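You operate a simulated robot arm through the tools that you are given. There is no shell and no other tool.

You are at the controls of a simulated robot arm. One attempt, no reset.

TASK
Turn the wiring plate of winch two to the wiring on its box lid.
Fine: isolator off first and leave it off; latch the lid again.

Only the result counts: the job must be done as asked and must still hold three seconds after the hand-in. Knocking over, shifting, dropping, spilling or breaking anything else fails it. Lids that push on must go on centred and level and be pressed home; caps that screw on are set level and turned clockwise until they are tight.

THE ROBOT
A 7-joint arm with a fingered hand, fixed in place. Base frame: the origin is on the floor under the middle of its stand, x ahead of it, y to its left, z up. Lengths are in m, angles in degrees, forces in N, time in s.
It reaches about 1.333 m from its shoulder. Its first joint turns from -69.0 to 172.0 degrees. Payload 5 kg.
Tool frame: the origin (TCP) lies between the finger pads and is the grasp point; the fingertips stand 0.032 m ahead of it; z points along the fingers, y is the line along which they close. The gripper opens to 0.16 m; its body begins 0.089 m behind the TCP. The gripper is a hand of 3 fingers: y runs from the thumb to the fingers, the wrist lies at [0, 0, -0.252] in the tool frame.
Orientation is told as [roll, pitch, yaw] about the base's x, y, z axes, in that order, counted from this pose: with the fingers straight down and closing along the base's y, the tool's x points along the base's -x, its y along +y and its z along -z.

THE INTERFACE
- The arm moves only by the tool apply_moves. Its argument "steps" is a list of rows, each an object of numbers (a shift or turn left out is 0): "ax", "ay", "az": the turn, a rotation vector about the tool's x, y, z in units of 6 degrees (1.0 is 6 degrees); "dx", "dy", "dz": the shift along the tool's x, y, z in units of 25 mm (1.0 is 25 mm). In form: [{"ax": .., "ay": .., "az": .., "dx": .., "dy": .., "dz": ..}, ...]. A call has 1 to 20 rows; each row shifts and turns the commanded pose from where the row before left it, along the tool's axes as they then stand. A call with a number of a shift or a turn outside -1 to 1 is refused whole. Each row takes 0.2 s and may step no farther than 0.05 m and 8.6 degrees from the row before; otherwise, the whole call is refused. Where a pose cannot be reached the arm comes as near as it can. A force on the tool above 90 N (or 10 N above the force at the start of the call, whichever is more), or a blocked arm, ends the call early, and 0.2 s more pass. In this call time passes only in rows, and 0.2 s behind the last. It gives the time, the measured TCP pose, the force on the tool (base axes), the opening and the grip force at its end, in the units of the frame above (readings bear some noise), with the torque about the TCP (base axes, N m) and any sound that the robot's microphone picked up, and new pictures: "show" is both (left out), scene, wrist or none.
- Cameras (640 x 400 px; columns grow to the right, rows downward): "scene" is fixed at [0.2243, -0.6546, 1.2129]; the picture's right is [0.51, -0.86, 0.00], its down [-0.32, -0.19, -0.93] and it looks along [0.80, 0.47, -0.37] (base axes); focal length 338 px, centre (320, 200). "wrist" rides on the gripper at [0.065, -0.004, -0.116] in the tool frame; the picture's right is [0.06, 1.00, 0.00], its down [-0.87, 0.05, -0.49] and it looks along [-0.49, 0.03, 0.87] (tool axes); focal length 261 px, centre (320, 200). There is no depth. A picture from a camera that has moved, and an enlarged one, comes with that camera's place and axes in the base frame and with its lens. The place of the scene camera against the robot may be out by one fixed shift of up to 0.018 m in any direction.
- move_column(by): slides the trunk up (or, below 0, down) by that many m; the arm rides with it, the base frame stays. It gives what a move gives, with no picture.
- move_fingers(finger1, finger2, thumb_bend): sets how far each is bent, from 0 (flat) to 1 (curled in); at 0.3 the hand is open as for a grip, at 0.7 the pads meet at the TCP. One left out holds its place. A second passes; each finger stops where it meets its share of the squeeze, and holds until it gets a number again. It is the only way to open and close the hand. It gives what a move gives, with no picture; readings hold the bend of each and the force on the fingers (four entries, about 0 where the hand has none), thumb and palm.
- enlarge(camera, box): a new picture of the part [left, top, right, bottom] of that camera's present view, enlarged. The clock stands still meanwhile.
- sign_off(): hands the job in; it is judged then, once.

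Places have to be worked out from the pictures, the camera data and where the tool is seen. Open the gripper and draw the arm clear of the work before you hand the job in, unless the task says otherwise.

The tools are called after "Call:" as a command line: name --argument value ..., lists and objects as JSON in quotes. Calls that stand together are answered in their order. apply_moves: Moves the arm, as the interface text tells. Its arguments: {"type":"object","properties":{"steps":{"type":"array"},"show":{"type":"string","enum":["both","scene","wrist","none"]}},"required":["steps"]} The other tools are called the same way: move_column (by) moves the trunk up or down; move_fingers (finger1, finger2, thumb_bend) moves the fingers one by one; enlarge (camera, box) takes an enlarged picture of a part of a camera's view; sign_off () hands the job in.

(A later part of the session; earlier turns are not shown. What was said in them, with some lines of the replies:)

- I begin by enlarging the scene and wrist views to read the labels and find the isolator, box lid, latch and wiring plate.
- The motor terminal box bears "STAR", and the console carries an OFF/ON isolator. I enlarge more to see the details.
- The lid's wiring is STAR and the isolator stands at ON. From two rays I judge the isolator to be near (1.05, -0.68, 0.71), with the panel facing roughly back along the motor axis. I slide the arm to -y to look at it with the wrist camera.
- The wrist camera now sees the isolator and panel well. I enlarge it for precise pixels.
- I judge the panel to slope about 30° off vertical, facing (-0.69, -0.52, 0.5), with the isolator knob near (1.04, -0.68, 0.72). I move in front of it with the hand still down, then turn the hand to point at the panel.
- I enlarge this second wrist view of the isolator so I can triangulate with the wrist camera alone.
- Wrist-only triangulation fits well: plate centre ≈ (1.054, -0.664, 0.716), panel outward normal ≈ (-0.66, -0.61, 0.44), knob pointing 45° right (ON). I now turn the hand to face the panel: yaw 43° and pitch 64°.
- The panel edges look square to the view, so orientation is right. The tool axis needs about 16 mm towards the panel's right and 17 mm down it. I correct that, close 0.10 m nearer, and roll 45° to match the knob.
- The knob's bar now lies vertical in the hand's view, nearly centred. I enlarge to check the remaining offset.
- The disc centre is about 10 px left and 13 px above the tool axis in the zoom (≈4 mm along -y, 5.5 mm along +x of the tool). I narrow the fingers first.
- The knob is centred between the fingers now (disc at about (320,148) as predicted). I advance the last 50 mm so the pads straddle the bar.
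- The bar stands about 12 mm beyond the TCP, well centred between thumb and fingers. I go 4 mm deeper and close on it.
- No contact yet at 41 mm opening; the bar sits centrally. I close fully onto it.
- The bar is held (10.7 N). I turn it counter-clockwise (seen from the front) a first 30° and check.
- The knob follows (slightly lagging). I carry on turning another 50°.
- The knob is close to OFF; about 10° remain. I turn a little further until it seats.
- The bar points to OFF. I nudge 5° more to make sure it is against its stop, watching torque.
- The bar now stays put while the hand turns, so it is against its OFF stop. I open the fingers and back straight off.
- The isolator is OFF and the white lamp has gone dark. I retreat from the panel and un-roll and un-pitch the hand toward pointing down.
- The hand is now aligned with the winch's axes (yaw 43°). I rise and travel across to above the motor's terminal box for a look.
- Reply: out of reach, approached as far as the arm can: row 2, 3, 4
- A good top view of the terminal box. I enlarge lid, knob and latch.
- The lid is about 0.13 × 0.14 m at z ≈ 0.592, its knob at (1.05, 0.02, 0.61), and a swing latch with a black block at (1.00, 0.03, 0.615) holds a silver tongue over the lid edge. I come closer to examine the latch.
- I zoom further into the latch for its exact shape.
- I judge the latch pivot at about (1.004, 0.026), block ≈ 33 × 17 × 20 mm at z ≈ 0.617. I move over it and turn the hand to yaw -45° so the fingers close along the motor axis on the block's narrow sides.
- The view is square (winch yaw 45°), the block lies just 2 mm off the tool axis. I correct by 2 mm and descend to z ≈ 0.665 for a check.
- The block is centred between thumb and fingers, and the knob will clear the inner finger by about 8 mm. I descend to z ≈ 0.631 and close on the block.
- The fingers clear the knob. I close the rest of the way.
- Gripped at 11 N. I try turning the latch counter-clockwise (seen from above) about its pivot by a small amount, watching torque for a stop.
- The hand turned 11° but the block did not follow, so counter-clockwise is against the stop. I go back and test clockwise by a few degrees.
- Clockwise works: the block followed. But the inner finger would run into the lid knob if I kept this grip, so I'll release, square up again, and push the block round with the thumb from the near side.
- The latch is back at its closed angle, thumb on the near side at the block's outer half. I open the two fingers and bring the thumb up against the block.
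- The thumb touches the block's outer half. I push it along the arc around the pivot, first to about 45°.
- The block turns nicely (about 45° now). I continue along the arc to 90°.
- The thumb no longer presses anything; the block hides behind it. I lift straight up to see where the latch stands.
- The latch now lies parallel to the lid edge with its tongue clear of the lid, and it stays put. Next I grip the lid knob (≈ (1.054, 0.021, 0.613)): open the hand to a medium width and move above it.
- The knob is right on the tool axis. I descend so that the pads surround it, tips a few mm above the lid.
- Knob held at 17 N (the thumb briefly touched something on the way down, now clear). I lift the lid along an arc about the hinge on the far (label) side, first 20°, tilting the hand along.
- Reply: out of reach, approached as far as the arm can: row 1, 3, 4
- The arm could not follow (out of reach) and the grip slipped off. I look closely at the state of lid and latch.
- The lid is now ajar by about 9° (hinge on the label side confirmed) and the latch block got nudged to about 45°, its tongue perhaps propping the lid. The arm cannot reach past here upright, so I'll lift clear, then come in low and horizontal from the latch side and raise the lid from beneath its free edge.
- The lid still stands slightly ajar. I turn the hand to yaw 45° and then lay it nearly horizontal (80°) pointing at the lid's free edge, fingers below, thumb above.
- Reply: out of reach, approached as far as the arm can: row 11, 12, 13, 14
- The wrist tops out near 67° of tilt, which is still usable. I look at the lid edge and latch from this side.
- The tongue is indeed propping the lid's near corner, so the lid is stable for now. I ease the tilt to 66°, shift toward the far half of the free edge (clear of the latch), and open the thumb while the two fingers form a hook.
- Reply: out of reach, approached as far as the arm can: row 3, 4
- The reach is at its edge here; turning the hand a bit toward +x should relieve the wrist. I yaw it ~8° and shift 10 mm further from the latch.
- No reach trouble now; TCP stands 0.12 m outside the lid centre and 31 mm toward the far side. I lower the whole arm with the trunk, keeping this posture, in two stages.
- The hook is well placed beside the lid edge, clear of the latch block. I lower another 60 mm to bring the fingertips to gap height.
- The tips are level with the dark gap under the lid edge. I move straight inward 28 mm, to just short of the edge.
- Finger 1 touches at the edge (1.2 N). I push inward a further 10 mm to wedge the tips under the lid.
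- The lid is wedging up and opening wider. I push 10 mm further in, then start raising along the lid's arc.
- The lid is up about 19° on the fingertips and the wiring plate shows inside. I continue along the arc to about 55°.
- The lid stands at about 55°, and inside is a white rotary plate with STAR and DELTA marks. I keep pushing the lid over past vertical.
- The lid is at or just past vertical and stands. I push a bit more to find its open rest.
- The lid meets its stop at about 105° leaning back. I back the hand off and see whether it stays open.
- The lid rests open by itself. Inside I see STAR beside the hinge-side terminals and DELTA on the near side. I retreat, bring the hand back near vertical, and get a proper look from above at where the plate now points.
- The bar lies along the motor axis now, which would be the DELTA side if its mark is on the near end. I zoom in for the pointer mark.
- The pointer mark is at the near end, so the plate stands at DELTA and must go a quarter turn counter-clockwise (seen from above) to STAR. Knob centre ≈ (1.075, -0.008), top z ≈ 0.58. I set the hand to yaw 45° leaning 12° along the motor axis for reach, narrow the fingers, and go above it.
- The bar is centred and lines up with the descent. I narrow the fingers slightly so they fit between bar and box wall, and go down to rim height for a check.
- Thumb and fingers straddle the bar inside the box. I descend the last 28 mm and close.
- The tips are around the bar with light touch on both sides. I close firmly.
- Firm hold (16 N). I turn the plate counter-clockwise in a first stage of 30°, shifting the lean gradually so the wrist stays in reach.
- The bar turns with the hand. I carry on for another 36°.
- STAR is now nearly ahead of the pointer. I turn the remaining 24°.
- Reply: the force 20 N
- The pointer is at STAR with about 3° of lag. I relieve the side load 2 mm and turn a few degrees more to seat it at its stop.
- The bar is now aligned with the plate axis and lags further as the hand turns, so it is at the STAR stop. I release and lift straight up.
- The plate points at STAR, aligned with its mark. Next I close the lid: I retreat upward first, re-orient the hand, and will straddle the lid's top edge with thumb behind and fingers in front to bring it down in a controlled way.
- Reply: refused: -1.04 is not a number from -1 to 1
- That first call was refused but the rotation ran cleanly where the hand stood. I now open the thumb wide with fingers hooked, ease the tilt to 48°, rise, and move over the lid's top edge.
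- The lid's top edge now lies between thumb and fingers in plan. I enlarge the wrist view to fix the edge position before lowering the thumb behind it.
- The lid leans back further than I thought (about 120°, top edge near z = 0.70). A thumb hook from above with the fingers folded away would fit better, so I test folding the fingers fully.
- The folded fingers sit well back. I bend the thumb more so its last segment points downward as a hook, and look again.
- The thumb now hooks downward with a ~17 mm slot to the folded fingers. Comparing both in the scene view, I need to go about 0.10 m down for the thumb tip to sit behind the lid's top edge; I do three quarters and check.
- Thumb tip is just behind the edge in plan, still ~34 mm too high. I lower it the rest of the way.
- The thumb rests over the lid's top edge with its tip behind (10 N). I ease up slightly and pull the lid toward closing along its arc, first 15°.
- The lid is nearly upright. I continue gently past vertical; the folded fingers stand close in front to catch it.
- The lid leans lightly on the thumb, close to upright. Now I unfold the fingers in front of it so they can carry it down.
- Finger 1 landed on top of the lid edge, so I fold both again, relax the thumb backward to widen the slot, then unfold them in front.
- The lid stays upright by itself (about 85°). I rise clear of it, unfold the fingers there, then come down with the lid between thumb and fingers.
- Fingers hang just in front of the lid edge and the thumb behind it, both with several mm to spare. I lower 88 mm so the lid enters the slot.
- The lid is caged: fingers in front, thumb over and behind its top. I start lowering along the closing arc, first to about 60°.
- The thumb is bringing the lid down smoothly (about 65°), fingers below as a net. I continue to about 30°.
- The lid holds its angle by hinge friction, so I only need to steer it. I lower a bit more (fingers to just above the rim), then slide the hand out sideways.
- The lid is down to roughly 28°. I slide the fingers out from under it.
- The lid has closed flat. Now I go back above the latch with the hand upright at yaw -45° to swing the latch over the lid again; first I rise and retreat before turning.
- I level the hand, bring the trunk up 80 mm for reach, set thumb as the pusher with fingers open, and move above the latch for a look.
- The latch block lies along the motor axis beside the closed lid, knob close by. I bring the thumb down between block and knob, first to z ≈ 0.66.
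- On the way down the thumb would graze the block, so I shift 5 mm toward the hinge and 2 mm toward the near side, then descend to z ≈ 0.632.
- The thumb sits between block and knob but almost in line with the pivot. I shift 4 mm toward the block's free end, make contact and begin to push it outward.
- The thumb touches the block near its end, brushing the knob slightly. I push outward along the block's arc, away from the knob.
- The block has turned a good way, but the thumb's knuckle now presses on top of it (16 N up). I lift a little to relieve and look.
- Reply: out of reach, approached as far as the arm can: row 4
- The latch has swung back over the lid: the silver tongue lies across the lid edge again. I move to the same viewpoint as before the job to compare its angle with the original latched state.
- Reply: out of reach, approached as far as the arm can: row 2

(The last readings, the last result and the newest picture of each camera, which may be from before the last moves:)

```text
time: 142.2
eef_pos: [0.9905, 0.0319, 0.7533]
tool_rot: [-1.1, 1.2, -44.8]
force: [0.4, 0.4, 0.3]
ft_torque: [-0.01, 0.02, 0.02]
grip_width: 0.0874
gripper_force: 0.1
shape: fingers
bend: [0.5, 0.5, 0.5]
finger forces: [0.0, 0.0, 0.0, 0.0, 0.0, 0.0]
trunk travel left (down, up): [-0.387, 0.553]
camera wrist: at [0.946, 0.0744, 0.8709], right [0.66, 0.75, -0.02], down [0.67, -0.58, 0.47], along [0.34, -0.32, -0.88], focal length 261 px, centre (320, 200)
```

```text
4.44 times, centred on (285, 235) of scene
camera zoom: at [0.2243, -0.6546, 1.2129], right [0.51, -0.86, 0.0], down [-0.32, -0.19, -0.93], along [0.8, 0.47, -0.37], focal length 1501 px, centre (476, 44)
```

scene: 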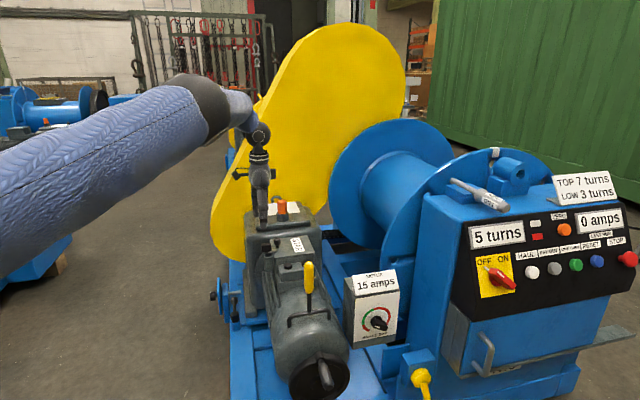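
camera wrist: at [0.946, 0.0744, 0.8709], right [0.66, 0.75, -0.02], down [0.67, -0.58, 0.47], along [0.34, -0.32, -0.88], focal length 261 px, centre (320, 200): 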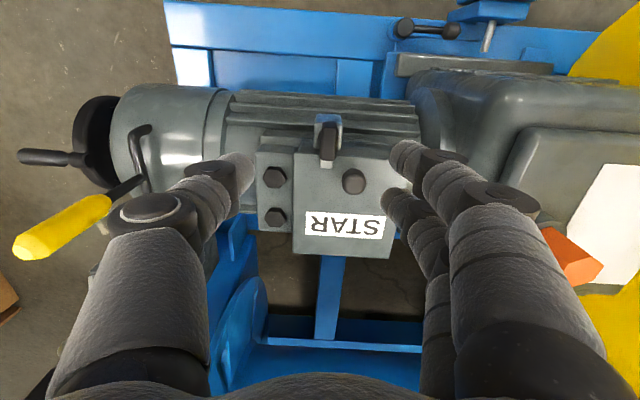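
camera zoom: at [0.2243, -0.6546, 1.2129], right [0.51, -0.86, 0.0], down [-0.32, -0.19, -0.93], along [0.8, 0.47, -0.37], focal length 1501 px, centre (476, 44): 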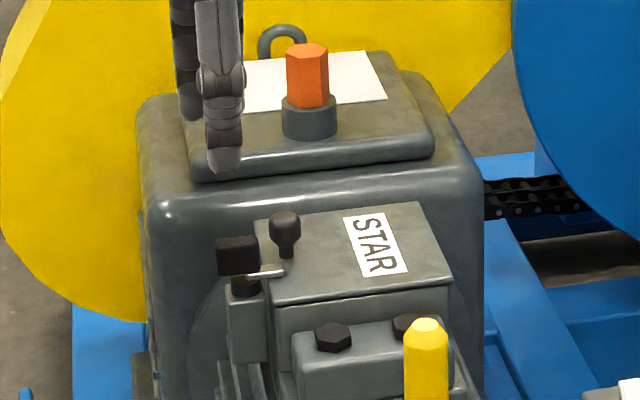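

The scene view matches the starting picture closely. I compare once more at higher zoom with the earlier latched view.

Call:
enlarge --camera "scene" --box '[240, 210, 320, 290]'

Call:
enlarge --camera "wrist" --box '[295, 100, 365, 170]'

```text
5.00 times, centred on (280, 250) of scene
camera zoom: at [0.2243, -0.6546, 1.2129], right [0.51, -0.86, 0.0], down [-0.32, -0.19, -0.93], along [0.8, 0.47, -0.37], focal length 1688 px, centre (520, -50)
```

zoom: 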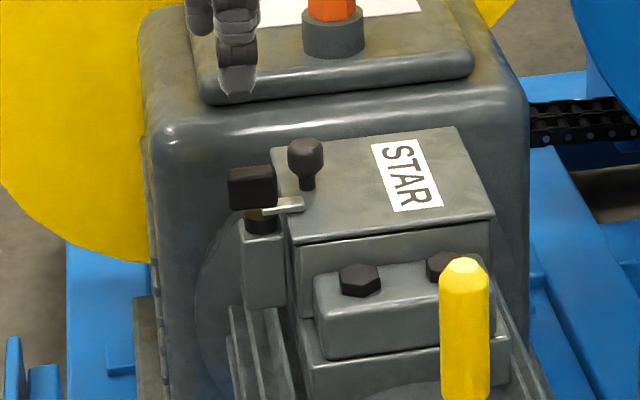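

```text
5.71 times, centred on (330, 135) of wrist
camera zoom: at [0.946, 0.0744, 0.8709], right [0.66, 0.75, -0.02], down [0.67, -0.58, 0.47], along [0.34, -0.32, -0.88], focal length 1489 px, centre (263, 571)
```

zoom: 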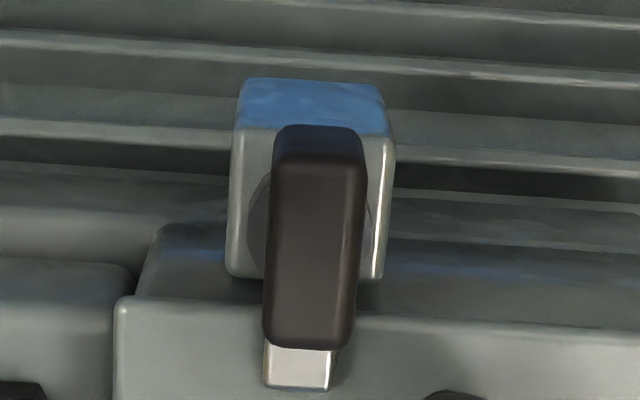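

Lid and latch match the original latched picture exactly, and the block is square to the motor fins. I check the isolator and surroundings, open the hand, and draw the arm clear.

Call:
move_fingers --finger1 0.3 --finger2 0.3 --thumb_bend 0.3

Call:
apply_moves --steps '[{"dz": -0.8}, {"dx": 0.6, "dy": -0.6, "dz": -0.5}, {"dx": 0.6, "dy": -0.6, "dz": -0.5}, {"dx": 0.6, "dy": -0.6, "dz": -0.5}, {"dx": 0.6, "dy": -0.6, "dz": -0.5}, {"dx": 0.6, "dy": -0.6, "dz": -0.5}, {"dx": 0.6, "dy": -0.6, "dz": -0.5}, {"dx": 0.6, "dy": -0.6, "dz": -0.5}]' --show "both"

Call:
enlarge --camera "scene" --box '[420, 130, 640, 400]'

Call:
enlarge --camera "scene" --box '[200, 180, 420, 400]'

```text
time: 143.2
eef_pos: [0.9902, 0.0314, 0.7545]
tool_rot: [-1.1, 1.2, -44.9]
force: [-0.2, 0.1, -0.1]
ft_torque: [0.02, 0.01, -0.03]
grip_width: 0.1676
gripper_force: 0.0
shape: fingers
bend: [0.3, 0.3, 0.3]
finger forces: [0.1, 0.0, 0.0, 0.1, 0.0, 0.0]
trunk travel left (down, up): [-0.387, 0.553]
```

```text
time: 145.0
eef_pos: [0.8449, 0.0326, 0.8648]
tool_rot: [-1.1, 1.2, -44.9]
force: [0.0, 0.5, -0.5]
ft_torque: [-0.03, -0.01, -0.02]
grip_width: 0.1679
gripper_force: 0.1
shape: fingers
bend: [0.3, 0.3, 0.3]
finger forces: [0.0, 0.0, 0.0, 0.0, 0.0, 0.0]
trunk travel left (down, up): [-0.387, 0.553]
camera wrist: at [0.8, 0.075, 0.9816], right [0.66, 0.75, -0.02], down [0.67, -0.58, 0.47], along [0.34, -0.32, -0.88], focal length 261 px, centre (320, 200)
```

scene: 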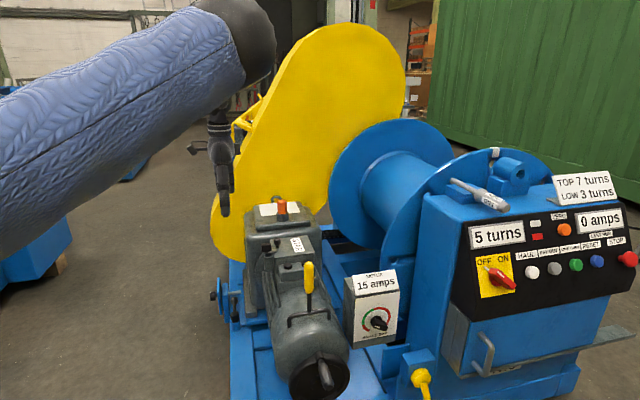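
wrist: 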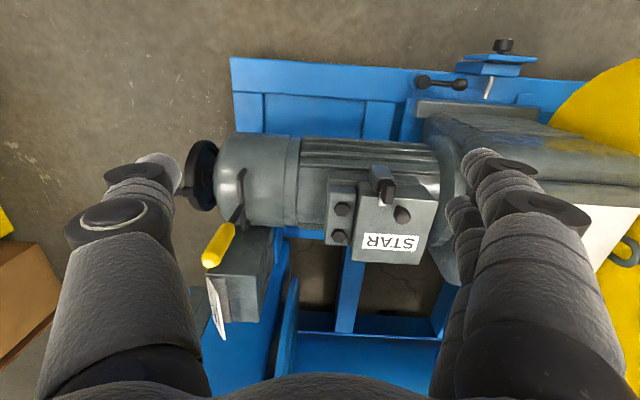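

```text
1.48 times, centred on (530, 265) of scene
camera zoom: at [0.2243, -0.6546, 1.2129], right [0.51, -0.86, 0.0], down [-0.32, -0.19, -0.93], along [0.8, 0.47, -0.37], focal length 500 px, centre (9, 104)
```

zoom: 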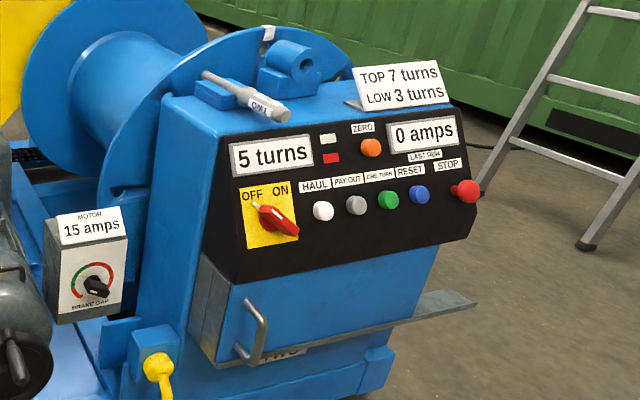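

```text
1.82 times, centred on (310, 290) of scene
camera zoom: at [0.2243, -0.6546, 1.2129], right [0.51, -0.86, 0.0], down [-0.32, -0.19, -0.93], along [0.8, 0.47, -0.37], focal length 614 px, centre (338, 36)
```

zoom: 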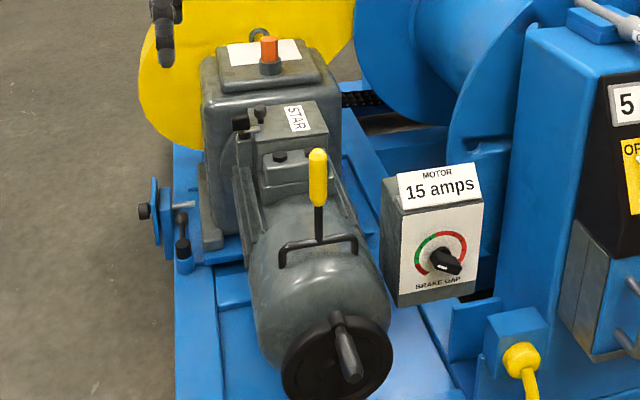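

All checks hold. The isolator is off, the plate was left pointing at STAR as the lid says, and the lid is closed and latched as at the start. Nothing else has been disturbed, and the hand is open and clear, so I hand in.

Call:
sign_off

```text
The job is handed in.
```

I turned winch two's wiring plate from DELTA to STAR, the wiring shown on its box lid, and handed the job in. I have not seen a verdict on it.

- **Isolator:** I turned it off before touching the box and left it off. The pictures taken just before hand-in still show it at OFF.
- **Wiring plate:** it went a quarter turn, against its stop. After I let go, the pointer lined up with the STAR mark.
- **Lid and latch:** the lid is closed flat with the latch tongue back over its edge. Both look the same as in the starting pictures.

My first try at lifting the lid slipped off its knob because the arm ran out of reach, so I raised the lid from under its edge instead. The thumb pressed about 20 N on something beside the lid knob once. It also rested on the lid edge and the latch block. I saw no damage and nothing else out of place.

The hand is open and the arm is drawn clear of the winch.
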